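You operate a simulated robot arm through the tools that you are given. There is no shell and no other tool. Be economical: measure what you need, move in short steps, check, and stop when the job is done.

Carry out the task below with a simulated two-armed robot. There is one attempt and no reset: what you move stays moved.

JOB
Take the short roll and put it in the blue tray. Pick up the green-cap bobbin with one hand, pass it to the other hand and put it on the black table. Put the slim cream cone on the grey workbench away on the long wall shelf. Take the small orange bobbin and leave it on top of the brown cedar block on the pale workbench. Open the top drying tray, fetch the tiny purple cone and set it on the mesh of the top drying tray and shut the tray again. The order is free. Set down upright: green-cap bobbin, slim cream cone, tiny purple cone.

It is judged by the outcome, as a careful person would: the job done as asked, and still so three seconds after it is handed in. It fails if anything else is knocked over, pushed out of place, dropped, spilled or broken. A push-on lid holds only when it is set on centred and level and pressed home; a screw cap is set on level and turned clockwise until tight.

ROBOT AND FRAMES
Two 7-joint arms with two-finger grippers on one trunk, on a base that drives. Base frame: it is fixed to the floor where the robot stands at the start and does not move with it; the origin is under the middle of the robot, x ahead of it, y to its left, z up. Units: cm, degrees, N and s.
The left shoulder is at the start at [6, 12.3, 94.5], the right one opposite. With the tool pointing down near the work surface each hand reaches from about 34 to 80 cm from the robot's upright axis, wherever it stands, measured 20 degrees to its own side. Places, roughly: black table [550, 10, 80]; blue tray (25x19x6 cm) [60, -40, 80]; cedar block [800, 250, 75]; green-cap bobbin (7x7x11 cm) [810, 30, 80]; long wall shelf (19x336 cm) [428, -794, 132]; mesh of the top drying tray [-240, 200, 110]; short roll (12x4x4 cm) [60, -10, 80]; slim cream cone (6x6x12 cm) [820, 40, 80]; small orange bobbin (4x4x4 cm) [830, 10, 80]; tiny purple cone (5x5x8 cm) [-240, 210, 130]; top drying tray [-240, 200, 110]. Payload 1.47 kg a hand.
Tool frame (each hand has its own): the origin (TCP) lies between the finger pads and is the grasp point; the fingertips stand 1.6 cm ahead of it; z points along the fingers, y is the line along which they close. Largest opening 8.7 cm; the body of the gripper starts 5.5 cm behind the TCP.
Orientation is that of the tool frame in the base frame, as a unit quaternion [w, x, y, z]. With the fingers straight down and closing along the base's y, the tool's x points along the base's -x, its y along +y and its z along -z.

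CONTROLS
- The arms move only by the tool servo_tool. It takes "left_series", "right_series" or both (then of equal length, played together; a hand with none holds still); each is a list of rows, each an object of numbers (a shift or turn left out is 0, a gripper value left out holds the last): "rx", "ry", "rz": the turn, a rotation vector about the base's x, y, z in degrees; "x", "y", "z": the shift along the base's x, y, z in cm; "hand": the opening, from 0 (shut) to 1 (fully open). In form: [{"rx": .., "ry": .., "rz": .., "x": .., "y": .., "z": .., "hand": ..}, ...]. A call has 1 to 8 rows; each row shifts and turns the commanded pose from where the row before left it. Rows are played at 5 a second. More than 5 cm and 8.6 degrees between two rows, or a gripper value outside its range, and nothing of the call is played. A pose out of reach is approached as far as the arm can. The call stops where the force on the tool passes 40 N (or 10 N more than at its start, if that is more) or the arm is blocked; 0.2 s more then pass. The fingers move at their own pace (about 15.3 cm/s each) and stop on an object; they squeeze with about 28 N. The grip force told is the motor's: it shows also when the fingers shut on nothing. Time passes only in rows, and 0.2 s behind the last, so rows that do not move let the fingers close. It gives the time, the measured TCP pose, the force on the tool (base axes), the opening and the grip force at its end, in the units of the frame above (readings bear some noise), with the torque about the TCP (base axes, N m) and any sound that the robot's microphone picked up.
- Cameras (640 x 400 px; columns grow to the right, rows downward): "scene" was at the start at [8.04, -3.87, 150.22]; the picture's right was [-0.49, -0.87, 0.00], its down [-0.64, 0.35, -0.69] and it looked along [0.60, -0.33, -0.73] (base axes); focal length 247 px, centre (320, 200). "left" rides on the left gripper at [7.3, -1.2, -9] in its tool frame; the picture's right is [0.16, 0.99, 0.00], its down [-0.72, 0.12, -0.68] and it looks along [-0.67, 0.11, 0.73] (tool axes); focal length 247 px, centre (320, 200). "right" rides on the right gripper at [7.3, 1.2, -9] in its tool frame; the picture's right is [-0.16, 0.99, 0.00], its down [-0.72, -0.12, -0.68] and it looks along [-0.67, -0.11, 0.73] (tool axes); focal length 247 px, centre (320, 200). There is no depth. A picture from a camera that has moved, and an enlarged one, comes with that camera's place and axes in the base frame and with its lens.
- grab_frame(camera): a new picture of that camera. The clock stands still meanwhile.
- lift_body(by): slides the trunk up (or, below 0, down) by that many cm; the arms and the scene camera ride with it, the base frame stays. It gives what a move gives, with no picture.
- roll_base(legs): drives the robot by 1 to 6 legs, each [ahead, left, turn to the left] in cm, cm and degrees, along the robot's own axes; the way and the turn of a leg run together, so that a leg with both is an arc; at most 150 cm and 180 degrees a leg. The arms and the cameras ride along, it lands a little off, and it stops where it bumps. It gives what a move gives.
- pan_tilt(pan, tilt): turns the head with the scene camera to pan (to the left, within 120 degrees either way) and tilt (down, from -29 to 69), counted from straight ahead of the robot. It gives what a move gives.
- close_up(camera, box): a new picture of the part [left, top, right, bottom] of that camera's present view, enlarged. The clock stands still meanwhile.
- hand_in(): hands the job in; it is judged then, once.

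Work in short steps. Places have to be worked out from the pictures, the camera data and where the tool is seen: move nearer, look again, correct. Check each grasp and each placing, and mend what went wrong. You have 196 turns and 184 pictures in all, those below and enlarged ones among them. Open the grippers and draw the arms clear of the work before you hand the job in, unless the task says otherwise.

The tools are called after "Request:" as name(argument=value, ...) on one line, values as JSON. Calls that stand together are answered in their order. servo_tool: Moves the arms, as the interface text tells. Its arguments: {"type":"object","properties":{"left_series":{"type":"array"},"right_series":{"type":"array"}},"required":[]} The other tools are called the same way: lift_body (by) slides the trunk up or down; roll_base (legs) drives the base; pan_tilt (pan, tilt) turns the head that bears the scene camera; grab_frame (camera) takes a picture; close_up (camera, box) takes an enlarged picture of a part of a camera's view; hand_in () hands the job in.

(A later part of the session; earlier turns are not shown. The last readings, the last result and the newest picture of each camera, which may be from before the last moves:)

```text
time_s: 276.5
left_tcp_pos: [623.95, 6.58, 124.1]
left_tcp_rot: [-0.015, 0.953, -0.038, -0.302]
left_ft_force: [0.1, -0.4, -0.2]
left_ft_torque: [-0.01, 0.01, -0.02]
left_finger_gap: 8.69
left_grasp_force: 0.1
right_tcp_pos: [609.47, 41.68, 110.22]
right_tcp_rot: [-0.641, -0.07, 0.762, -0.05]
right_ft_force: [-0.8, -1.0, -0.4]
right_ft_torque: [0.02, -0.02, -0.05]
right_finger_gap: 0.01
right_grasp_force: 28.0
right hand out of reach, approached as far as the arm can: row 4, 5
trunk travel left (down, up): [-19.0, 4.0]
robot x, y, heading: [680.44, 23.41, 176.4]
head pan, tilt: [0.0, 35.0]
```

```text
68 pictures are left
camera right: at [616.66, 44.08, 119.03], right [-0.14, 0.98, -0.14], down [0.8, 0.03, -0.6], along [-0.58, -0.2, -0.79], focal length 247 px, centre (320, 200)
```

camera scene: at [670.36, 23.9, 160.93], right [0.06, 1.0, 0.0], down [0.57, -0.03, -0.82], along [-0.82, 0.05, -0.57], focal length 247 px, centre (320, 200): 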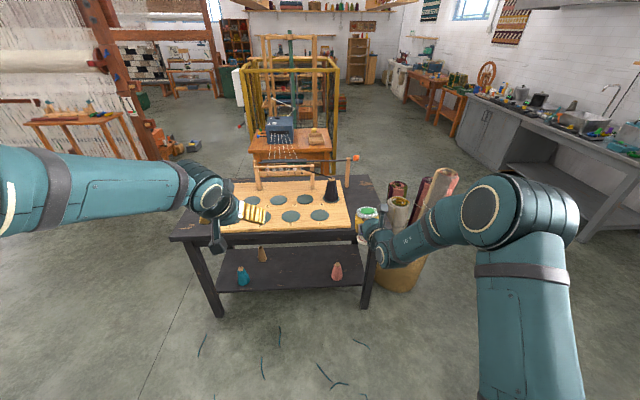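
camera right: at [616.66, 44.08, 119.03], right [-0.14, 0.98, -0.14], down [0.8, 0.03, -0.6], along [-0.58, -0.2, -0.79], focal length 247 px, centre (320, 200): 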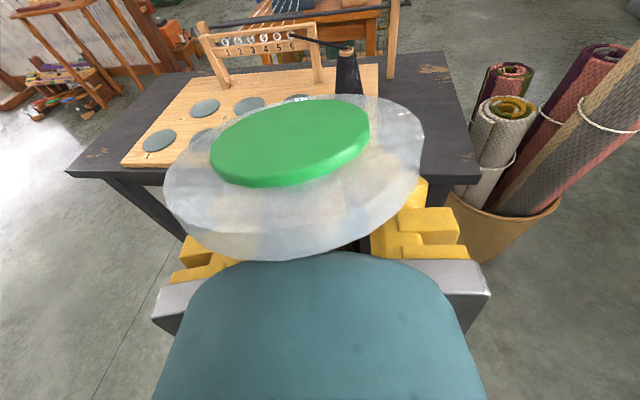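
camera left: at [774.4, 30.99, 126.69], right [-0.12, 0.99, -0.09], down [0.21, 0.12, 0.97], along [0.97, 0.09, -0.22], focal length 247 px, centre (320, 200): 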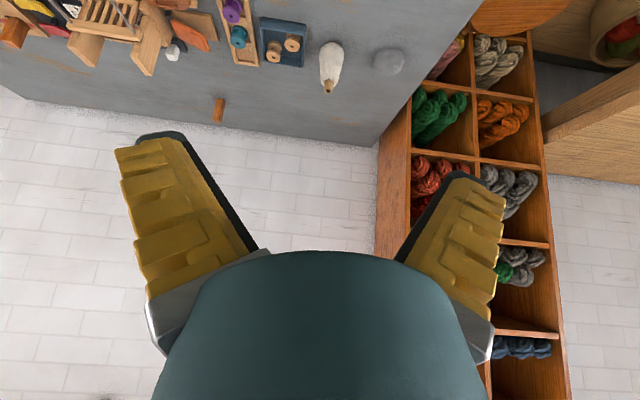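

Good view. The bobbin leans ~12°, so I level it with a small roll, then drive to bring it above the free right-front strip (target ≈(569,55)).

Request:
servo_tool(right_series=[{"rx": -6}, {"rx": -6}])

Request:
roll_base(legs=[[41, -11, 0]])

Request:
grab_frame(camera="right")

Request:
grab_frame(camera="scene")

```text
time_s: 277.1
left_tcp_pos: [623.99, 7.16, 124.19]
left_tcp_rot: [-0.014, 0.952, -0.039, -0.302]
left_ft_force: [0.2, 0.2, 0.9]
left_ft_torque: [-0.04, -0.01, 0.05]
left_finger_gap: 8.7
left_grasp_force: 0.0
right_tcp_pos: [609.5, 42.25, 109.66]
right_tcp_rot: [-0.636, -0.011, 0.764, -0.108]
right_ft_force: [0.0, 0.4, -0.4]
right_ft_torque: [-0.01, 0.02, 0.04]
right_finger_gap: 0.0
right_grasp_force: 28.4
right hand out of reach, approached as far as the arm can: row 1
trunk travel left (down, up): [-19.0, 4.0]
robot x, y, heading: [679.74, 23.51, 176.5]
head pan, tilt: [0.0, 35.0]
```

```text
time_s: 279.7
left_tcp_pos: [584.29, 21.07, 124.13]
left_tcp_rot: [-0.015, 0.952, -0.043, -0.302]
left_ft_force: [-0.5, 0.4, 0.0]
left_ft_torque: [-0.01, -0.01, -0.02]
left_finger_gap: 8.69
left_grasp_force: 0.1
right_tcp_pos: [570.24, 56.21, 109.56]
right_tcp_rot: [-0.636, -0.008, 0.764, -0.105]
right_ft_force: [-0.1, -0.1, -0.9]
right_ft_torque: [0.0, -0.01, -0.02]
right_finger_gap: 0.01
right_grasp_force: 28.0
trunk travel left (down, up): [-19.0, 4.0]
robot x, y, heading: [640.42, 37.13, 175.8]
head pan, tilt: [0.0, 35.0]
```

```text
67 pictures are left
camera right: at [577.4, 59.81, 118.02], right [-0.11, 0.95, -0.3], down [0.82, -0.09, -0.57], along [-0.57, -0.31, -0.76], focal length 247 px, centre (320, 200)
```

right: 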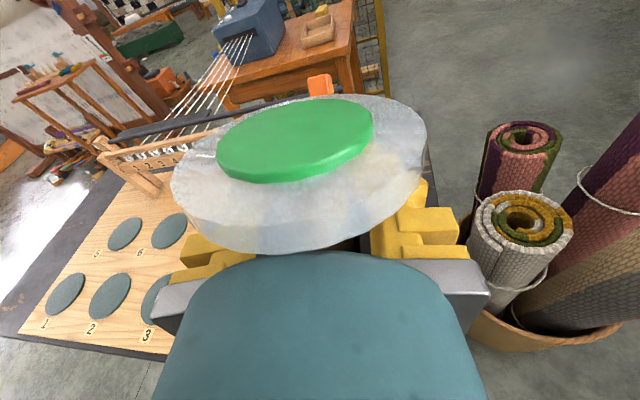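

```text
66 pictures are left
camera scene: at [630.86, 37.79, 160.93], right [0.07, 1.0, 0.0], down [0.57, -0.04, -0.82], along [-0.82, 0.06, -0.57], focal length 247 px, centre (320, 200)
```

scene: 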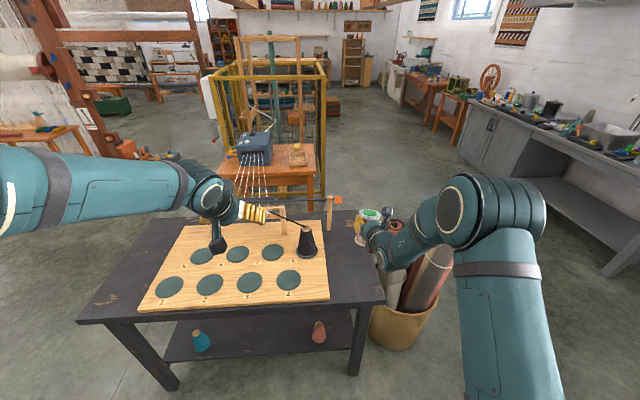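

Bobbin is now level and above the free strip (y 45–65). Lower toward the table.

Request:
servo_tool(right_series=[{"z": -4, "x": -1.5}, {"z": -4, "x": -1.5, "y": -1}, {"z": -4.5}, {"z": -4.5}, {"z": -3}])

Request:
grab_frame(camera="scene")

Request:
grab_frame(camera="right")

```text
time_s: 280.9
left_tcp_pos: [584.3, 21.0, 124.05]
left_tcp_rot: [-0.017, 0.952, -0.043, -0.302]
left_ft_force: [0.0, 0.1, 0.6]
left_ft_torque: [-0.01, -0.05, 0.01]
left_finger_gap: 8.7
left_grasp_force: 0.1
right_tcp_pos: [567.23, 55.26, 89.68]
right_tcp_rot: [-0.637, -0.008, 0.764, -0.105]
right_ft_force: [0.7, -0.1, -1.4]
right_ft_torque: [-0.01, 0.04, 0.01]
right_finger_gap: 0.6
right_grasp_force: 28.1
trunk travel left (down, up): [-19.0, 4.0]
robot x, y, heading: [640.93, 37.04, 175.8]
head pan, tilt: [0.0, 35.0]
```

```text
65 pictures are left
camera scene: at [630.9, 37.8, 160.94], right [0.07, 1.0, 0.0], down [0.57, -0.04, -0.82], along [-0.82, 0.06, -0.57], focal length 247 px, centre (320, 200)
```

scene: 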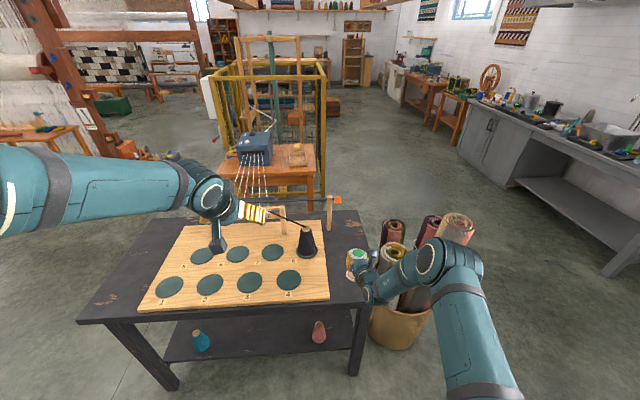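

```text
64 pictures are left
camera right: at [574.52, 58.81, 98.2], right [-0.11, 0.95, -0.3], down [0.81, -0.09, -0.57], along [-0.57, -0.31, -0.76], focal length 247 px, centre (320, 200)
```

right: 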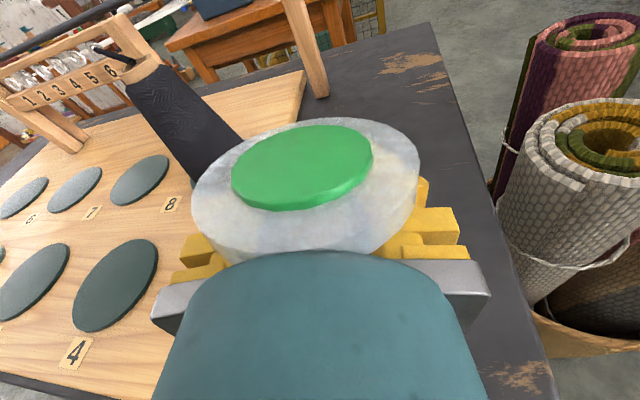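

Request:
servo_tool(right_series=[{"z": -1.5}, {"z": -1.5}, {"z": -1}, {"z": -1}, {"z": -0.8}])

Request:
grab_frame(camera="right")

```text
time_s: 282.1
left_tcp_pos: [584.22, 20.96, 124.12]
left_tcp_rot: [-0.016, 0.952, -0.043, -0.302]
left_ft_force: [-0.2, -0.2, -0.5]
left_ft_torque: [0.02, 0.0, -0.01]
left_finger_gap: 8.7
left_grasp_force: 0.0
right_tcp_pos: [567.13, 55.38, 83.82]
right_tcp_rot: [-0.636, -0.007, 0.765, -0.104]
right_ft_force: [0.3, 0.2, 0.2]
right_ft_torque: [-0.02, 0.03, -0.03]
right_finger_gap: 0.0
right_grasp_force: 27.9
trunk travel left (down, up): [-19.0, 4.0]
robot x, y, heading: [640.65, 37.17, 175.9]
head pan, tilt: [0.0, 35.0]
```

```text
63 pictures are left
camera right: at [574.37, 58.92, 92.2], right [-0.11, 0.95, -0.3], down [0.82, -0.09, -0.57], along [-0.57, -0.31, -0.76], focal length 247 px, centre (320, 200)
```

right: 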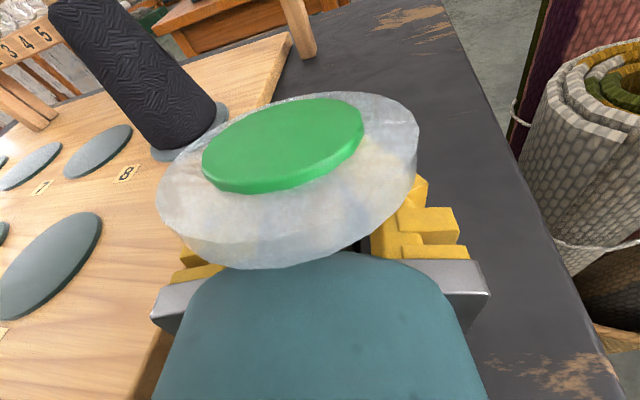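

Request:
servo_tool(right_series=[{"z": -0.6}, {"z": -0.6}])

Request:
close_up(camera="scene", box=[310, 220, 430, 320])

Request:
grab_frame(camera="right")

```text
time_s: 282.7
left_tcp_pos: [584.31, 21.11, 124.01]
left_tcp_rot: [-0.016, 0.952, -0.044, -0.302]
left_ft_force: [0.3, -0.4, 0.1]
left_ft_torque: [-0.05, 0.02, -0.03]
left_finger_gap: 8.71
left_grasp_force: 0.1
right_tcp_pos: [567.17, 55.23, 82.64]
right_tcp_rot: [-0.637, -0.008, 0.764, -0.104]
right_ft_force: [0.8, -0.5, 0.4]
right_ft_torque: [0.0, -0.05, 0.0]
right_finger_gap: 0.0
right_grasp_force: 27.8
trunk travel left (down, up): [-19.0, 4.0]
robot x, y, heading: [640.43, 36.96, 175.8]
head pan, tilt: [0.0, 35.0]
```

```text
4.00 times, centred on (370, 270) of scene
camera zoom: at [630.95, 37.76, 160.94], right [0.07, 1.0, 0.0], down [0.57, -0.04, -0.82], along [-0.82, 0.06, -0.57], focal length 989 px, centre (120, -80)
```

zoom: 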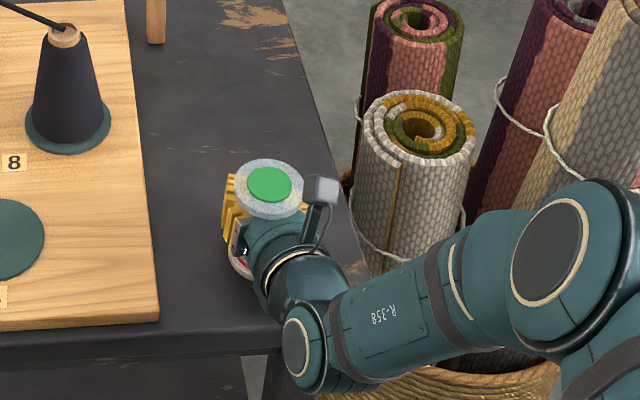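

```text
61 pictures are left
camera right: at [574.4, 58.91, 91.01], right [-0.11, 0.95, -0.3], down [0.81, -0.09, -0.57], along [-0.57, -0.31, -0.76], focal length 247 px, centre (320, 200)
```

right: 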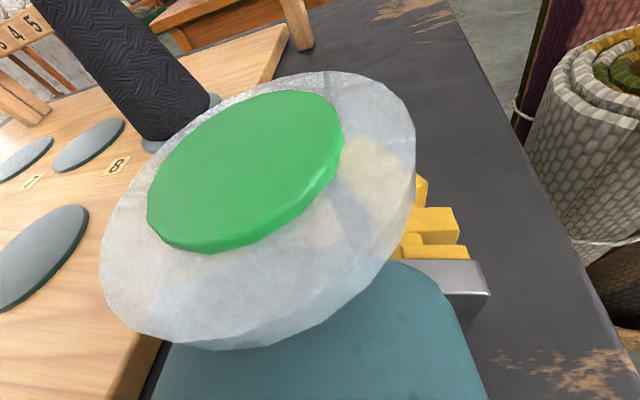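

The base already touches and pushing lower leans it. I raise ~2 cm to where it hung nearly level, just above the table, then check.

Request:
servo_tool(right_series=[{"z": 1}, {"z": 0.9}])

Request:
grab_frame(camera="right")

```text
time_s: 283.3
left_tcp_pos: [584.35, 20.99, 124.15]
left_tcp_rot: [-0.015, 0.952, -0.042, -0.302]
left_ft_force: [-0.4, 0.6, 0.3]
left_ft_torque: [-0.02, -0.02, -0.02]
left_finger_gap: 8.73
left_grasp_force: 0.0
right_tcp_pos: [567.18, 55.24, 84.58]
right_tcp_rot: [-0.636, -0.008, 0.764, -0.105]
right_ft_force: [0.2, -0.9, -0.1]
right_ft_torque: [-0.03, 0.05, -0.02]
right_finger_gap: 0.0
right_grasp_force: 27.5
trunk travel left (down, up): [-19.0, 4.0]
robot x, y, heading: [640.75, 37.07, 175.7]
head pan, tilt: [0.0, 35.0]
```

```text
60 pictures are left
camera right: at [574.4, 58.79, 92.9], right [-0.11, 0.95, -0.3], down [0.82, -0.09, -0.57], along [-0.57, -0.31, -0.76], focal length 247 px, centre (320, 200)
```

right: 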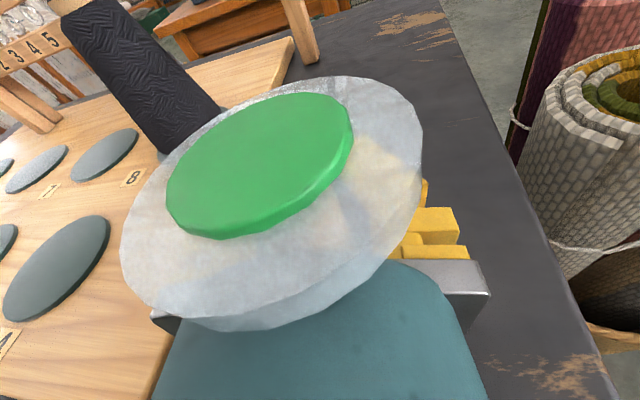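

The lean stays in the grip (left side low). I raise 2 cm and roll the hand a further -15° to level it.

Request:
servo_tool(right_series=[{"z": 2}, {"rx": -8}, {"rx": -8}])

Request:
grab_frame(camera="right")

Request:
close_up(camera="scene", box=[310, 220, 430, 320])

```text
time_s: 284.1
left_tcp_pos: [584.33, 21.05, 124.14]
left_tcp_rot: [-0.016, 0.952, -0.044, -0.302]
left_ft_force: [0.0, -0.7, 0.7]
left_ft_torque: [0.0, 0.02, -0.03]
left_finger_gap: 8.7
left_grasp_force: 0.1
right_tcp_pos: [567.31, 55.19, 86.61]
right_tcp_rot: [-0.631, 0.081, 0.742, -0.211]
right_ft_force: [-0.2, 0.5, -1.7]
right_ft_torque: [-0.01, 0.01, -0.02]
right_finger_gap: 0.0
right_grasp_force: 27.9
trunk travel left (down, up): [-19.0, 4.0]
robot x, y, heading: [640.51, 37.04, 176.0]
head pan, tilt: [0.0, 35.0]
```

```text
59 pictures are left
camera right: at [574.48, 60.91, 93.7], right [-0.11, 0.83, -0.55], down [0.81, -0.24, -0.53], along [-0.57, -0.51, -0.65], focal length 247 px, centre (320, 200)
```

right: 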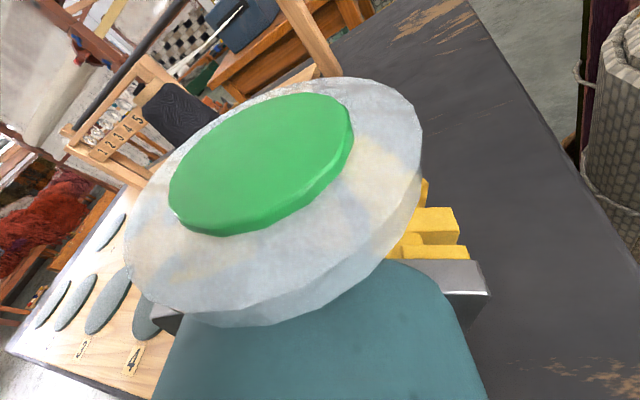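

```text
4.00 times, centred on (370, 270) of scene
camera zoom: at [630.96, 37.78, 160.94], right [0.07, 1.0, 0.0], down [0.57, -0.04, -0.82], along [-0.82, 0.06, -0.57], focal length 989 px, centre (120, -80)
```

zoom: 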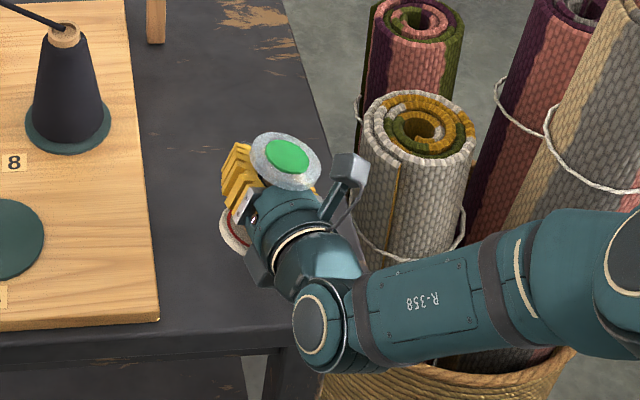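

The scene view shows it now leaning toward +y, so my roll correction was wrong. Roll back +24° and check in the scene camera.

Request:
servo_tool(right_series=[{"rx": 8}, {"rx": 8}, {"rx": 8}])

Request:
close_up(camera="scene", box=[310, 220, 430, 320])

```text
time_s: 284.9
left_tcp_pos: [584.35, 20.99, 124.17]
left_tcp_rot: [-0.015, 0.952, -0.042, -0.302]
left_ft_force: [-0.1, 0.1, 0.0]
left_ft_torque: [0.0, 0.0, -0.01]
left_finger_gap: 8.71
left_grasp_force: 0.1
right_tcp_pos: [567.2, 55.18, 86.4]
right_tcp_rot: [-0.634, -0.053, 0.77, -0.05]
right_ft_force: [0.2, -0.2, -0.8]
right_ft_torque: [-0.02, 0.04, -0.03]
right_finger_gap: 0.0
right_grasp_force: 28.0
trunk travel left (down, up): [-19.0, 4.0]
robot x, y, heading: [640.79, 36.98, 176.1]
head pan, tilt: [0.0, 35.0]
```

```text
4.00 times, centred on (370, 270) of scene
camera zoom: at [630.94, 37.73, 160.94], right [0.07, 1.0, 0.0], down [0.57, -0.04, -0.82], along [-0.82, 0.06, -0.57], focal length 989 px, centre (120, -80)
```

zoom: 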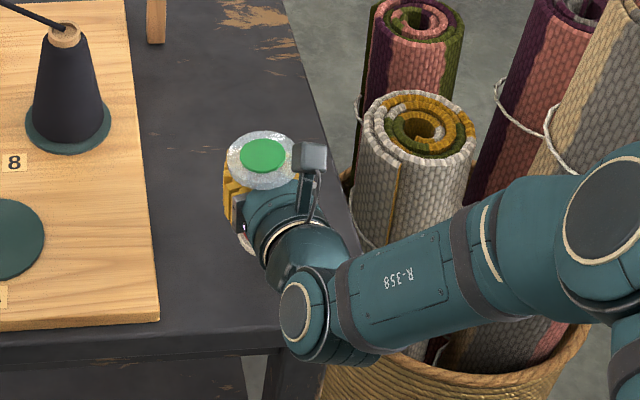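

Level now, cap top ≈ z 90.3, so the base is ~2.3 cm above the table. Lower 2 cm and check.

Request:
servo_tool(right_series=[{"z": -0.8}, {"z": -0.7}, {"z": -0.5}])

Request:
close_up(camera="scene", box=[310, 220, 430, 320])

```text
time_s: 285.7
left_tcp_pos: [584.34, 20.94, 124.11]
left_tcp_rot: [-0.015, 0.952, -0.043, -0.302]
left_ft_force: [0.0, 0.7, 0.0]
left_ft_torque: [0.02, 0.0, -0.01]
left_finger_gap: 8.71
left_grasp_force: 0.1
right_tcp_pos: [567.17, 55.05, 84.43]
right_tcp_rot: [-0.635, -0.052, 0.769, -0.05]
right_ft_force: [-0.8, -0.2, -0.5]
right_ft_torque: [0.04, 0.03, 0.01]
right_finger_gap: 0.0
right_grasp_force: 28.2
trunk travel left (down, up): [-19.0, 4.0]
robot x, y, heading: [640.57, 37.36, 176.0]
head pan, tilt: [0.0, 35.0]
```

```text
4.00 times, centred on (370, 270) of scene
camera zoom: at [630.92, 37.77, 160.94], right [0.07, 1.0, 0.0], down [0.57, -0.04, -0.82], along [-0.82, 0.06, -0.57], focal length 989 px, centre (120, -80)
```

zoom: 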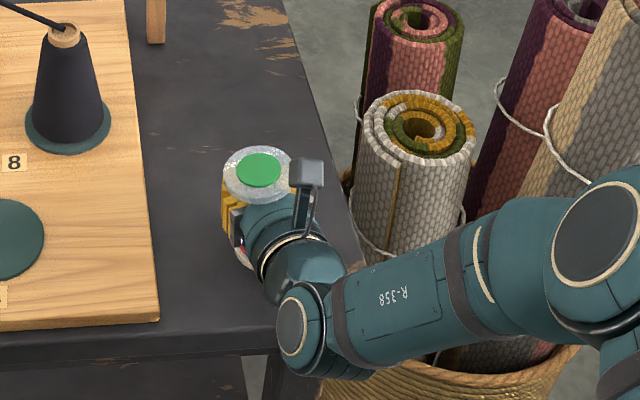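

Cap height (88) matches base on the table. Open slowly and see.

Request:
servo_tool(right_series=[{"hand": 0.2}, {"hand": 0.4}, {"hand": 0.6}, {"hand": 0.6}])

Request:
close_up(camera="scene", box=[310, 220, 430, 320])

Request:
grab_frame(camera="right")

```text
time_s: 286.7
left_tcp_pos: [584.39, 21.04, 124.11]
left_tcp_rot: [-0.016, 0.952, -0.043, -0.302]
left_ft_force: [-0.4, 0.0, 0.6]
left_ft_torque: [0.01, -0.03, 0.02]
left_finger_gap: 8.69
left_grasp_force: 0.1
right_tcp_pos: [567.2, 55.0, 84.63]
right_tcp_rot: [-0.635, -0.052, 0.769, -0.05]
right_ft_force: [0.3, 0.4, 0.4]
right_ft_torque: [0.01, 0.03, 0.04]
right_finger_gap: 5.73
right_grasp_force: 3.8
trunk travel left (down, up): [-19.0, 4.0]
robot x, y, heading: [640.4, 36.88, 175.7]
head pan, tilt: [0.0, 35.0]
```

```text
4.00 times, centred on (370, 270) of scene
camera zoom: at [630.93, 37.76, 160.94], right [0.07, 1.0, 0.0], down [0.57, -0.04, -0.82], along [-0.82, 0.06, -0.57], focal length 989 px, centre (120, -80)
```

zoom: 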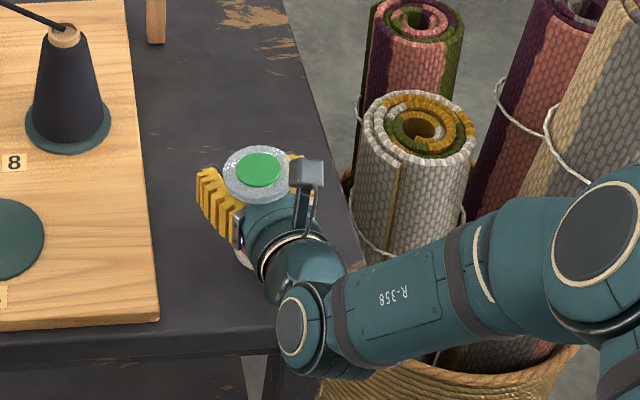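

```text
54 pictures are left
camera right: at [574.46, 57.48, 93.38], right [-0.11, 0.98, -0.17], down [0.81, -0.01, -0.58], along [-0.57, -0.2, -0.8], focal length 247 px, centre (320, 200)
```

right: 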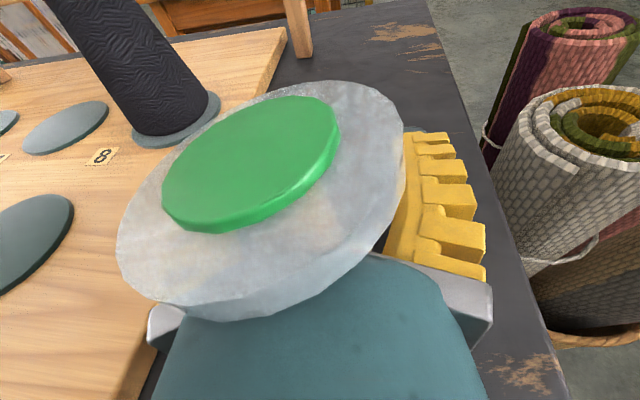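

It stands free. I withdraw horizontally backwards (+x), so that the fingers don't lift the cap.

Request:
servo_tool(right_series=[{"hand": 0.85}, {"x": 1.5, "y": 0.2}, {"x": 1.5, "y": 0.2}, {"x": 2, "y": 0.3}, {"x": 2, "y": 0.3}, {"x": 2.5, "y": 0.3}, {"x": 3}])

Request:
close_up(camera="scene", box=[310, 220, 430, 320])

```text
time_s: 288.3
left_tcp_pos: [584.38, 21.0, 124.09]
left_tcp_rot: [-0.016, 0.952, -0.043, -0.302]
left_ft_force: [0.3, -0.7, 0.1]
left_ft_torque: [0.04, 0.0, 0.01]
left_finger_gap: 8.7
left_grasp_force: 0.1
right_tcp_pos: [579.74, 56.65, 84.45]
right_tcp_rot: [-0.634, -0.052, 0.77, -0.051]
right_ft_force: [-0.5, 0.6, -0.9]
right_ft_torque: [-0.01, 0.03, 0.04]
right_finger_gap: 7.69
right_grasp_force: 2.0
trunk travel left (down, up): [-19.0, 4.0]
robot x, y, heading: [640.88, 36.94, 176.2]
head pan, tilt: [0.0, 35.0]
```

```text
4.00 times, centred on (370, 270) of scene
camera zoom: at [630.98, 37.78, 160.94], right [0.07, 1.0, 0.0], down [0.57, -0.04, -0.82], along [-0.82, 0.06, -0.57], focal length 989 px, centre (120, -80)
```

zoom: 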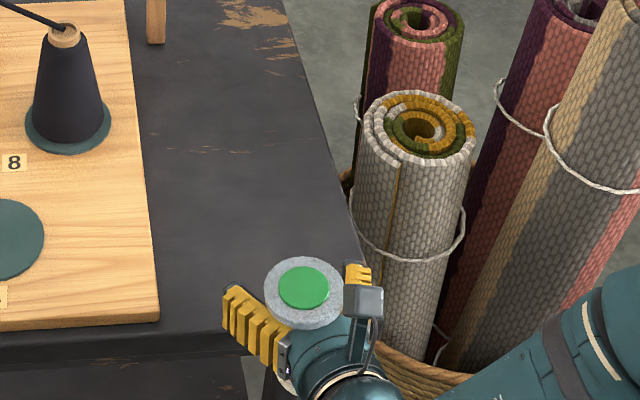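

The bobbin is still hanging on the hand by its cap and moved with it toward the edge. Close the fingers to cage it at once and move back over the table.

Request:
servo_tool(right_series=[{"hand": 0}, {}, {}])

Request:
grab_frame(camera="right")

Request:
close_up(camera="scene", box=[310, 220, 430, 320])

```text
time_s: 289.1
left_tcp_pos: [584.32, 20.92, 124.12]
left_tcp_rot: [-0.016, 0.952, -0.043, -0.302]
left_ft_force: [0.3, 0.1, 0.8]
left_ft_torque: [-0.03, 0.0, 0.02]
left_finger_gap: 8.69
left_grasp_force: 0.0
right_tcp_pos: [579.56, 56.81, 84.36]
right_tcp_rot: [-0.634, -0.052, 0.77, -0.051]
right_ft_force: [0.4, -0.4, -0.8]
right_ft_torque: [-0.02, 0.02, 0.03]
right_finger_gap: 0.01
right_grasp_force: 27.7
trunk travel left (down, up): [-19.0, 4.0]
robot x, y, heading: [640.82, 36.98, 175.7]
head pan, tilt: [0.0, 35.0]
```

```text
52 pictures are left
camera right: at [586.83, 59.03, 93.24], right [-0.11, 0.98, -0.17], down [0.81, -0.01, -0.58], along [-0.57, -0.2, -0.8], focal length 247 px, centre (320, 200)
```

right: 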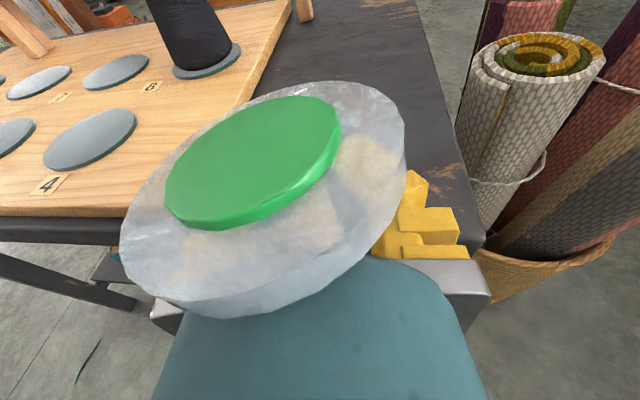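

```text
4.00 times, centred on (370, 270) of scene
camera zoom: at [630.94, 37.77, 160.94], right [0.07, 1.0, 0.0], down [0.57, -0.04, -0.82], along [-0.82, 0.06, -0.57], focal length 989 px, centre (120, -80)
```

zoom: 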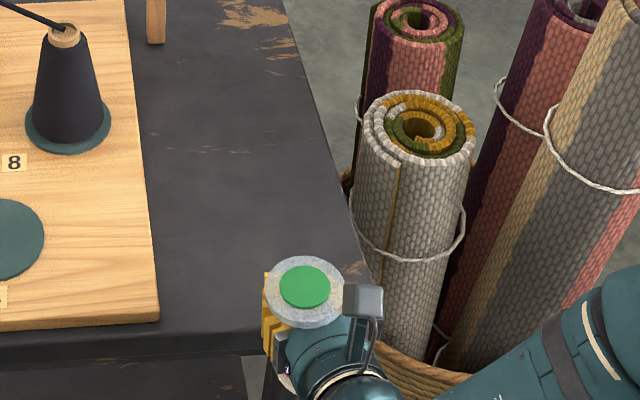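

Caged again. Evidently the base never reached the table — the cap was resting on the open fingers. I go back over the table and lower further until the base is firmly down.

Request:
servo_tool(right_series=[{"x": -4, "y": -0.5, "z": 0.5}, {"x": -4, "y": -0.5}, {"x": -4, "y": -0.5}, {"x": -2, "z": -0.5}, {"z": -0.8}, {"z": -0.7}, {"z": -0.7}])

Request:
close_up(camera="scene", box=[310, 220, 430, 320])

```text
time_s: 290.7
left_tcp_pos: [584.31, 20.98, 124.1]
left_tcp_rot: [-0.016, 0.952, -0.043, -0.303]
left_ft_force: [0.3, 0.2, -0.3]
left_ft_torque: [0.01, 0.01, -0.01]
left_finger_gap: 8.71
left_grasp_force: 0.2
right_tcp_pos: [565.6, 55.16, 82.36]
right_tcp_rot: [-0.634, -0.052, 0.77, -0.05]
right_ft_force: [0.9, 0.8, 0.4]
right_ft_torque: [-0.03, 0.05, -0.01]
right_finger_gap: 0.0
right_grasp_force: 28.0
trunk travel left (down, up): [-19.0, 4.0]
robot x, y, heading: [640.18, 36.68, 175.8]
head pan, tilt: [0.0, 35.0]
```

```text
4.00 times, centred on (370, 270) of scene
camera zoom: at [630.92, 37.76, 160.94], right [0.07, 1.0, 0.0], down [0.57, -0.04, -0.82], along [-0.82, 0.06, -0.57], focal length 989 px, centre (120, -80)
```

zoom: 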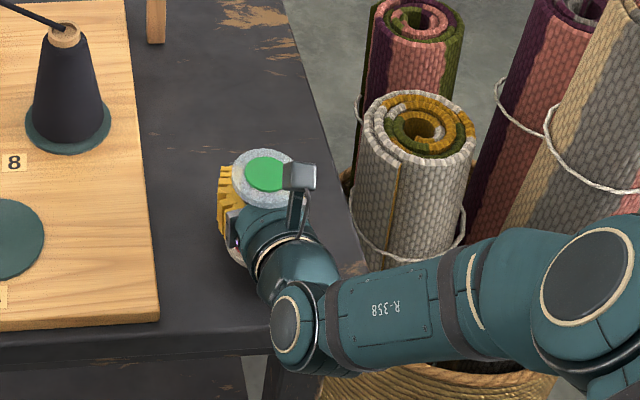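

Request:
servo_tool(right_series=[{"z": -0.6}, {"z": -0.6}, {"z": -0.6}])

Request:
close_up(camera="scene", box=[310, 220, 430, 320])

```text
time_s: 291.3
left_tcp_pos: [584.56, 21.14, 124.19]
left_tcp_rot: [-0.016, 0.952, -0.044, -0.302]
left_ft_force: [0.2, -0.2, 0.0]
left_ft_torque: [0.0, -0.01, 0.01]
left_finger_gap: 8.7
left_grasp_force: 0.2
right_tcp_pos: [565.41, 55.14, 82.4]
right_tcp_rot: [-0.642, -0.053, 0.763, -0.049]
right_ft_force: [7.5, -1.2, 20.0]
right_ft_torque: [0.45, -1.76, -0.28]
right_finger_gap: 0.01
right_grasp_force: 27.5
trunk travel left (down, up): [-19.0, 4.0]
robot x, y, heading: [640.71, 37.68, 175.8]
head pan, tilt: [0.0, 35.0]
stopped in row 2 (right hand): the force on the tool passed its limit at 46 N (the readings are from after the stop); the commanded pose is now the measured one
```

```text
4.00 times, centred on (370, 270) of scene
camera zoom: at [631.16, 37.74, 160.96], right [0.07, 1.0, 0.0], down [0.57, -0.04, -0.82], along [-0.82, 0.06, -0.57], focal length 989 px, centre (120, -80)
```

zoom: 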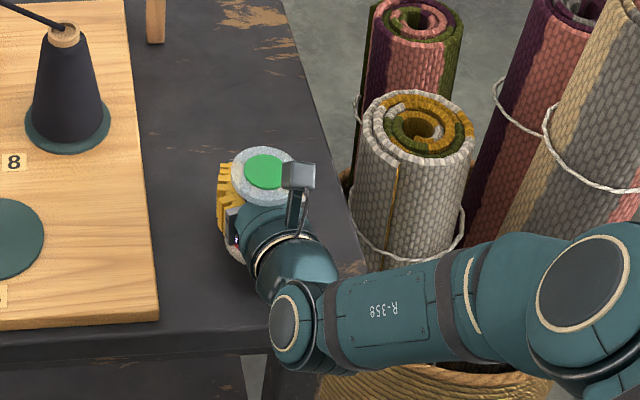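

The wrist reaches the table before the bobbin's base, so this side-hold can't set it down. I'll pass it to the left by its cap, then take it by the cap top-down with the right to finish. First lift the right hand clear, and straighten the left hand.

Request:
servo_tool(right_series=[{"z": 4}, {"z": 4.5}, {"z": 4.5}, {"z": 4.5}, {"x": 4, "y": -2.5}, {"x": 4, "y": -2.5}, {"x": 4, "y": -2.5}, {"x": 4, "y": -2.5}], left_series=[{"ry": -7}, {"ry": -7}, {"ry": -7}, {"ry": -7}, {"ry": -7}, {}, {}, {}])

Request:
close_up(camera="scene", box=[260, 200, 420, 300])

Request:
grab_frame(camera="left")

```text
time_s: 293.1
left_tcp_pos: [584.34, 21.05, 123.99]
left_tcp_rot: [-0.027, 0.999, -0.036, -0.001]
left_ft_force: [-0.4, 0.0, 0.3]
left_ft_torque: [0.01, 0.02, -0.03]
left_finger_gap: 8.73
left_grasp_force: 0.1
right_tcp_pos: [573.18, 53.39, 99.54]
right_tcp_rot: [-0.64, -0.052, 0.765, -0.048]
right_ft_force: [-0.1, -0.7, -0.8]
right_ft_torque: [-0.03, 0.02, -0.01]
right_finger_gap: 0.6
right_grasp_force: 28.1
right hand out of reach, approached as far as the arm can: row 6, 7, 8
trunk travel left (down, up): [-19.0, 4.0]
robot x, y, heading: [640.8, 36.65, 176.2]
head pan, tilt: [0.0, 35.0]
```

```text
4.00 times, centred on (340, 250) of scene
camera zoom: at [631.04, 37.75, 160.95], right [0.07, 1.0, 0.0], down [0.57, -0.04, -0.82], along [-0.82, 0.06, -0.57], focal length 989 px, centre (240, 0)
```

zoom: 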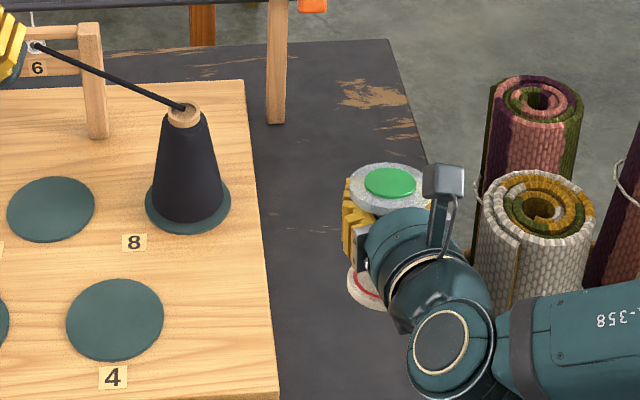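

```text
47 pictures are left
camera left: at [591.53, 21.1, 133.01], right [0.09, -0.99, -0.06], down [-0.73, -0.1, 0.68], along [-0.68, -0.02, -0.73], focal length 247 px, centre (320, 200)
```

left: 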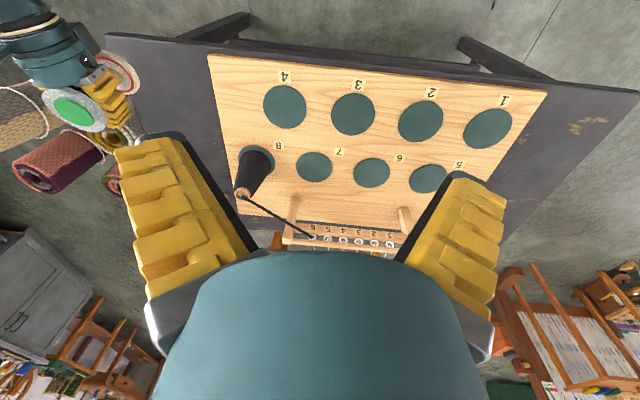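

The cap is at (575,54,103) in the hand's grip. A simpler way: set it down ~5 cm from the table's front edge so that the wrist stays off the table. I first lower part-way and read the pose.

Request:
servo_tool(right_series=[{"z": -3, "rx": 4}, {"z": -3}])

```text
time_s: 293.7
left_tcp_pos: [584.27, 21.03, 124.04]
left_tcp_rot: [-0.028, 0.999, -0.037, -0.002]
left_ft_force: [0.6, 0.6, -0.5]
left_ft_torque: [-0.01, -0.03, 0.04]
left_finger_gap: 8.69
left_grasp_force: 0.0
right_tcp_pos: [573.01, 53.52, 93.37]
right_tcp_rot: [-0.638, -0.075, 0.766, -0.023]
right_ft_force: [0.1, 0.4, -1.2]
right_ft_torque: [-0.01, 0.0, 0.0]
right_finger_gap: 0.6
right_grasp_force: 28.4
trunk travel left (down, up): [-19.0, 4.0]
robot x, y, heading: [640.78, 36.88, 175.9]
head pan, tilt: [0.0, 35.0]
```

Request:
servo_tool(right_series=[{"z": -3, "x": -0.8, "y": 0.8}, {"z": -3}, {"z": -3}, {"z": -1}, {"z": -1}, {"z": -0.6}, {"z": -0.6}, {"z": -0.5}])

Request:
close_up(camera="scene", box=[310, 220, 430, 320])

```text
time_s: 295.5
left_tcp_pos: [584.38, 20.89, 124.05]
left_tcp_rot: [-0.029, 0.999, -0.037, -0.003]
left_ft_force: [0.6, 0.5, -0.1]
left_ft_torque: [0.03, -0.03, 0.0]
left_finger_gap: 8.7
left_grasp_force: 0.0
right_tcp_pos: [572.42, 53.91, 81.01]
right_tcp_rot: [-0.64, -0.075, 0.764, -0.022]
right_ft_force: [1.2, -0.8, 18.2]
right_ft_torque: [0.16, -1.18, -0.08]
right_finger_gap: 0.0
right_grasp_force: 27.6
trunk travel left (down, up): [-19.0, 4.0]
robot x, y, heading: [640.71, 36.71, 175.8]
head pan, tilt: [0.0, 35.0]
```

```text
4.00 times, centred on (370, 270) of scene
camera zoom: at [631.14, 37.69, 160.98], right [0.07, 1.0, 0.0], down [0.57, -0.04, -0.82], along [-0.82, 0.06, -0.57], focal length 989 px, centre (120, -80)
```

zoom: 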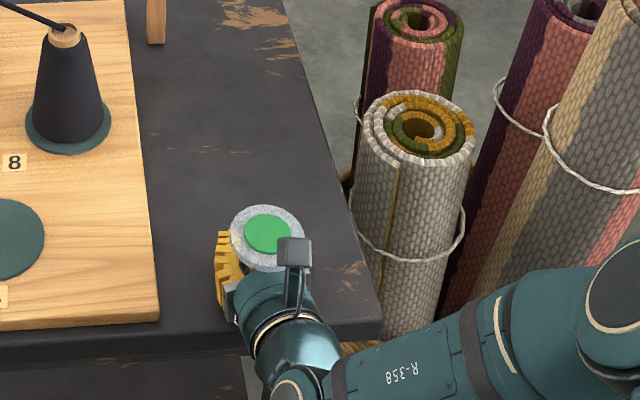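

Contact again near the edge (wrist), but the hand is 3.4 cm lower than at the earlier release. I open now and look.

Request:
servo_tool(right_series=[{"z": 0.3, "hand": 0.3}, {"hand": 0.6}, {"hand": 1}, {}])

Request:
grab_frame(camera="right")

Request:
close_up(camera="scene", box=[310, 220, 430, 320])

```text
time_s: 296.5
left_tcp_pos: [584.48, 21.06, 124.03]
left_tcp_rot: [-0.029, 0.999, -0.036, -0.002]
left_ft_force: [0.5, 0.3, 0.2]
left_ft_torque: [0.01, -0.02, -0.02]
left_finger_gap: 8.7
left_grasp_force: 0.1
right_tcp_pos: [572.47, 54.09, 81.13]
right_tcp_rot: [-0.638, -0.074, 0.766, -0.022]
right_ft_force: [-1.0, -1.5, 10.6]
right_ft_torque: [0.09, -0.64, -0.06]
right_finger_gap: 8.69
right_grasp_force: 0.0
trunk travel left (down, up): [-19.0, 4.0]
robot x, y, heading: [640.76, 36.87, 175.8]
head pan, tilt: [0.0, 35.0]
```

```text
45 pictures are left
camera right: at [579.81, 55.8, 89.91], right [-0.11, 0.99, -0.09], down [0.81, 0.04, -0.59], along [-0.58, -0.14, -0.8], focal length 247 px, centre (320, 200)
```

right: 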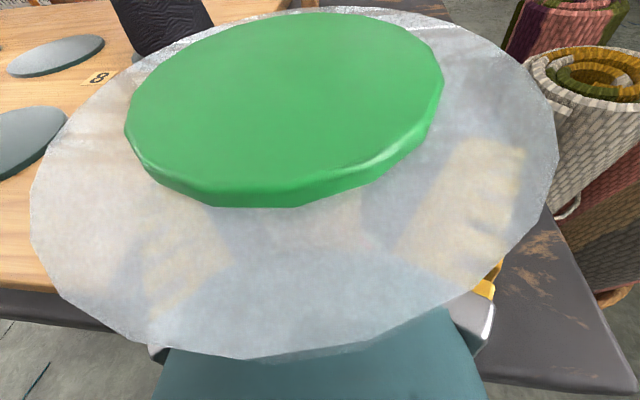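

```text
4.00 times, centred on (370, 270) of scene
camera zoom: at [631.05, 37.72, 160.95], right [0.07, 1.0, 0.0], down [0.57, -0.04, -0.82], along [-0.82, 0.06, -0.57], focal length 989 px, centre (120, -80)
```

zoom: 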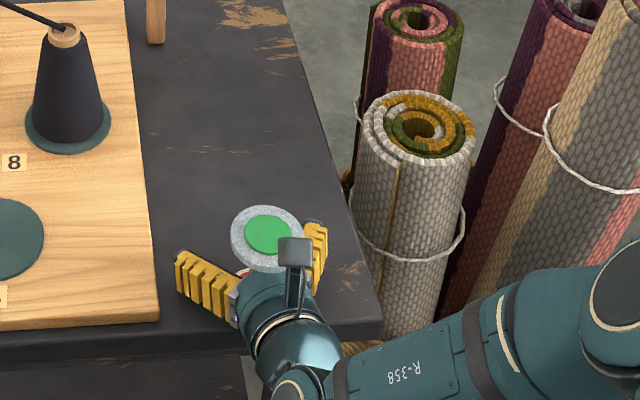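

Now the cap sits clearly higher relative to the hand: the base stands on the table. I ease up slightly and withdraw horizontally.

Request:
servo_tool(right_series=[{"z": 0.5}, {"x": 1.2, "y": 0.2}, {"x": 1.5, "y": 0.2}, {"x": 1.5, "y": 0.2}])

Request:
close_up(camera="scene", box=[310, 220, 430, 320])

```text
time_s: 297.5
left_tcp_pos: [584.21, 20.95, 124.09]
left_tcp_rot: [-0.028, 0.999, -0.037, -0.002]
left_ft_force: [0.1, -0.6, -1.4]
left_ft_torque: [-0.01, 0.0, 0.02]
left_finger_gap: 8.72
left_grasp_force: 0.0
right_tcp_pos: [576.83, 54.66, 81.49]
right_tcp_rot: [-0.638, -0.076, 0.766, -0.024]
right_ft_force: [0.3, -0.1, -0.6]
right_ft_torque: [0.01, -0.02, 0.0]
right_finger_gap: 8.7
right_grasp_force: 0.1
trunk travel left (down, up): [-19.0, 4.0]
robot x, y, heading: [640.81, 36.84, 176.1]
head pan, tilt: [0.0, 35.0]
```

```text
4.00 times, centred on (370, 270) of scene
camera zoom: at [631.0, 37.79, 160.94], right [0.07, 1.0, 0.0], down [0.57, -0.04, -0.82], along [-0.82, 0.06, -0.57], focal length 989 px, centre (120, -80)
```

zoom: 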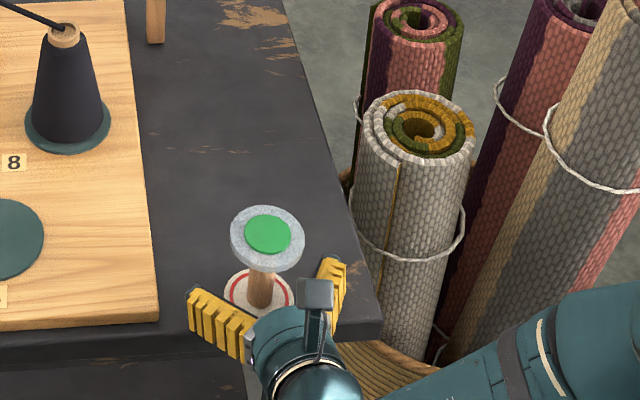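

Standing upright on the table, base fully on. Withdraw fully, raise, and back the base away.

Request:
servo_tool(right_series=[{"x": 2, "y": 0.2}, {"x": 3, "y": 0.3}, {"x": 4}])

Request:
roll_base(legs=[[-35, 0, 0]])

Request:
close_up(camera="scene", box=[240, 180, 440, 320])

```text
time_s: 298.3
left_tcp_pos: [584.34, 21.14, 124.09]
left_tcp_rot: [-0.028, 0.999, -0.037, -0.002]
left_ft_force: [0.4, 0.2, 0.7]
left_ft_torque: [0.01, 0.05, -0.01]
left_finger_gap: 8.71
left_grasp_force: 0.0
right_tcp_pos: [586.07, 55.32, 81.49]
right_tcp_rot: [-0.637, -0.075, 0.767, -0.022]
right_ft_force: [0.4, 0.1, 0.5]
right_ft_torque: [0.01, 0.01, 0.01]
right_finger_gap: 8.7
right_grasp_force: 0.1
trunk travel left (down, up): [-19.0, 4.0]
robot x, y, heading: [640.5, 37.19, 175.8]
head pan, tilt: [0.0, 35.0]
```

```text
time_s: 300.5
left_tcp_pos: [619.01, 18.58, 124.01]
left_tcp_rot: [-0.029, 0.999, -0.038, -0.002]
left_ft_force: [0.6, 0.1, -0.8]
left_ft_torque: [0.04, 0.01, 0.01]
left_finger_gap: 8.71
left_grasp_force: 0.1
right_tcp_pos: [620.64, 52.84, 81.64]
right_tcp_rot: [-0.638, -0.074, 0.766, -0.022]
right_ft_force: [0.4, -0.5, -0.4]
right_ft_torque: [0.0, -0.02, 0.03]
right_finger_gap: 8.7
right_grasp_force: 0.1
trunk travel left (down, up): [-19.0, 4.0]
robot x, y, heading: [675.07, 35.13, 175.6]
head pan, tilt: [0.0, 35.0]
```

```text
2.86 times, centred on (340, 250) of scene
camera zoom: at [665.75, 35.28, 160.95], right [0.07, 1.0, 0.0], down [0.57, -0.04, -0.82], along [-0.82, 0.06, -0.57], focal length 706 px, centre (263, 57)
```

zoom: 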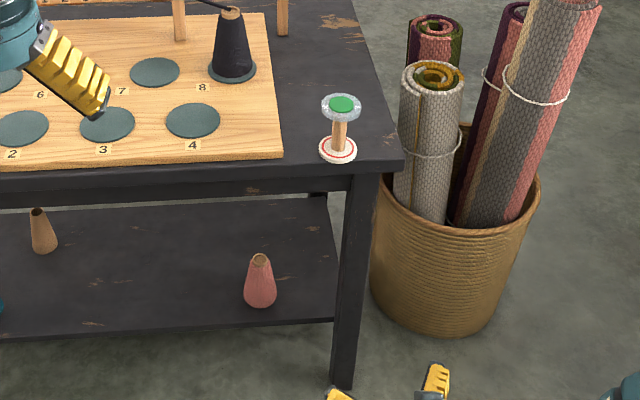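

Perfect. Now the cream cone: raise the right hand out of the way, pitch the left, turn back to the grey bench.

Request:
servo_tool(right_series=[{"z": 4.5}, {"z": 4.5}, {"z": 4.5}, {"z": 4.5}, {"z": 4.5}, {"z": 4.5}, {"z": 4.5}], left_series=[{"ry": 7}, {"ry": 7}, {"ry": 7}, {"ry": 7}, {"ry": 7}, {}, {}])

Request:
roll_base(legs=[[0, 0, -175.6], [40, -8, 0]])

Request:
pan_tilt(pan=0, tilt=40)

Request:
grab_frame(camera="scene")

```text
time_s: 302.1
left_tcp_pos: [619.0, 18.58, 124.08]
left_tcp_rot: [-0.016, 0.952, -0.043, -0.303]
left_ft_force: [0.5, -0.2, -0.8]
left_ft_torque: [-0.04, 0.01, 0.0]
left_finger_gap: 8.69
left_grasp_force: 0.0
right_tcp_pos: [620.88, 52.86, 103.79]
right_tcp_rot: [-0.638, -0.075, 0.766, -0.023]
right_ft_force: [-0.1, -1.2, 0.3]
right_ft_torque: [0.01, -0.03, -0.01]
right_finger_gap: 8.69
right_grasp_force: 0.0
right hand out of reach, approached as far as the arm can: row 6, 7
trunk travel left (down, up): [-19.0, 4.0]
robot x, y, heading: [675.23, 34.48, 175.4]
head pan, tilt: [0.0, 35.0]
```

```text
time_s: 312.0
left_tcp_pos: [770.73, 40.26, 124.03]
left_tcp_rot: [0.302, 0.042, 0.952, -0.015]
left_ft_force: [-0.7, -0.6, -0.1]
left_ft_torque: [-0.01, 0.02, 0.0]
left_finger_gap: 8.7
left_grasp_force: 0.0
right_tcp_pos: [769.17, 5.9, 103.74]
right_tcp_rot: [-0.025, 0.766, 0.078, 0.637]
right_ft_force: [0.1, 0.7, 0.1]
right_ft_torque: [-0.01, 0.01, -0.05]
right_finger_gap: 8.68
right_grasp_force: 0.0
trunk travel left (down, up): [-19.0, 4.0]
robot x, y, heading: [714.15, 24.25, -4.1]
head pan, tilt: [0.0, 35.0]
```

```text
time_s: 312.6
left_tcp_pos: [770.61, 40.23, 124.05]
left_tcp_rot: [0.302, 0.042, 0.952, -0.015]
left_ft_force: [-0.5, -0.1, 0.9]
left_ft_torque: [0.02, -0.01, 0.02]
left_finger_gap: 8.71
left_grasp_force: 0.1
right_tcp_pos: [768.97, 6.02, 103.74]
right_tcp_rot: [-0.024, 0.766, 0.077, 0.638]
right_ft_force: [-0.1, -0.5, -0.1]
right_ft_torque: [-0.04, -0.01, -0.01]
right_finger_gap: 8.71
right_grasp_force: 0.1
trunk travel left (down, up): [-19.0, 4.0]
robot x, y, heading: [714.41, 24.07, -4.1]
head pan, tilt: [0.0, 40.0]
```

```text
41 pictures are left
camera scene: at [723.85, 23.45, 160.19], right [-0.07, -1.0, 0.0], down [-0.64, 0.04, -0.77], along [0.76, -0.05, -0.64], focal length 247 px, centre (320, 200)
```

scene: 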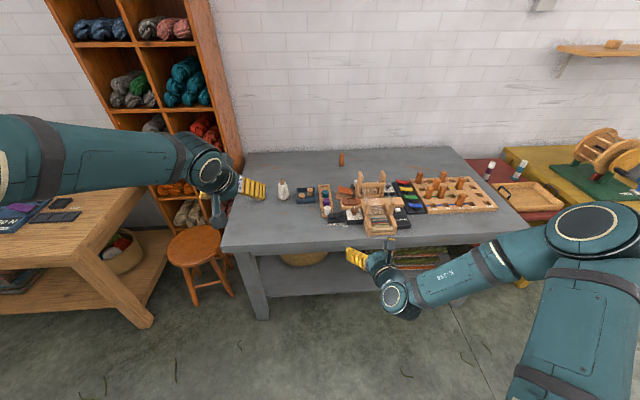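

Request:
lift_body(by=4)

Request:
roll_base(legs=[[31, 2, 4]])

Request:
servo_tool(left_series=[{"z": -4.5}, {"z": -4.5}, {"z": -4.5}, {"z": -4.5}, {"z": -4, "y": -2}, {"hand": 0.9}])

Request:
grab_frame(camera="left")

Request:
close_up(camera="scene", box=[200, 140, 440, 290])

```text
time_s: 313.5
left_tcp_pos: [770.71, 40.07, 128.1]
left_tcp_rot: [0.302, 0.042, 0.952, -0.014]
left_ft_force: [0.1, 0.3, 0.2]
left_ft_torque: [0.0, 0.03, 0.0]
left_finger_gap: 8.71
left_grasp_force: 0.1
right_tcp_pos: [769.1, 5.88, 107.79]
right_tcp_rot: [-0.024, 0.766, 0.076, 0.638]
right_ft_force: [0.4, 0.2, -0.2]
right_ft_torque: [-0.02, -0.01, -0.02]
right_finger_gap: 8.72
right_grasp_force: 0.0
trunk travel left (down, up): [-23.0, 0.0]
robot x, y, heading: [714.42, 23.54, -3.8]
head pan, tilt: [0.0, 40.0]
```

```text
time_s: 315.6
left_tcp_pos: [800.91, 44.94, 128.11]
left_tcp_rot: [0.303, 0.01, 0.953, -0.005]
left_ft_force: [-0.7, 0.6, 0.1]
left_ft_torque: [0.0, 0.06, 0.01]
left_finger_gap: 8.71
left_grasp_force: 0.0
right_tcp_pos: [801.7, 10.7, 107.73]
right_tcp_rot: [-0.046, 0.763, 0.102, 0.637]
right_ft_force: [1.5, -0.9, 0.1]
right_ft_torque: [-0.01, 0.03, 0.02]
right_finger_gap: 8.69
right_grasp_force: 0.1
trunk travel left (down, up): [-23.0, 0.0]
robot x, y, heading: [745.91, 24.83, 0.1]
head pan, tilt: [0.0, 40.0]
```

```text
time_s: 317.0
left_tcp_pos: [801.07, 42.83, 106.27]
left_tcp_rot: [0.303, 0.009, 0.953, -0.004]
left_ft_force: [-0.3, 0.4, -0.3]
left_ft_torque: [-0.02, -0.03, 0.0]
left_finger_gap: 8.03
left_grasp_force: 1.3
right_tcp_pos: [801.56, 10.66, 107.84]
right_tcp_rot: [-0.046, 0.763, 0.103, 0.637]
right_ft_force: [-0.6, 0.3, 0.7]
right_ft_torque: [0.0, 0.01, -0.03]
right_finger_gap: 8.69
right_grasp_force: 0.1
trunk travel left (down, up): [-23.0, 0.0]
robot x, y, heading: [745.73, 24.93, 0.1]
head pan, tilt: [0.0, 40.0]
```

```text
40 pictures are left
camera left: at [789.79, 42.0, 109.42], right [-0.11, 0.99, -0.1], down [0.2, 0.12, 0.97], along [0.97, 0.09, -0.21], focal length 247 px, centre (320, 200)
```

left: 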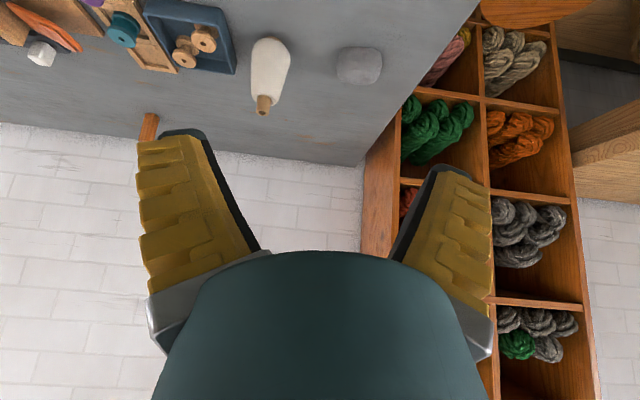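

```text
2.67 times, centred on (320, 215) of scene
camera zoom: at [755.26, 25.08, 164.19], right [0.0, -1.0, 0.0], down [-0.64, 0.0, -0.77], along [0.77, 0.0, -0.64], focal length 659 px, centre (320, 160)
```

zoom: 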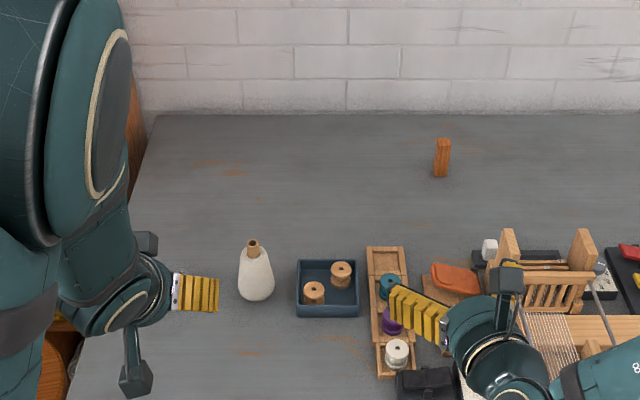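

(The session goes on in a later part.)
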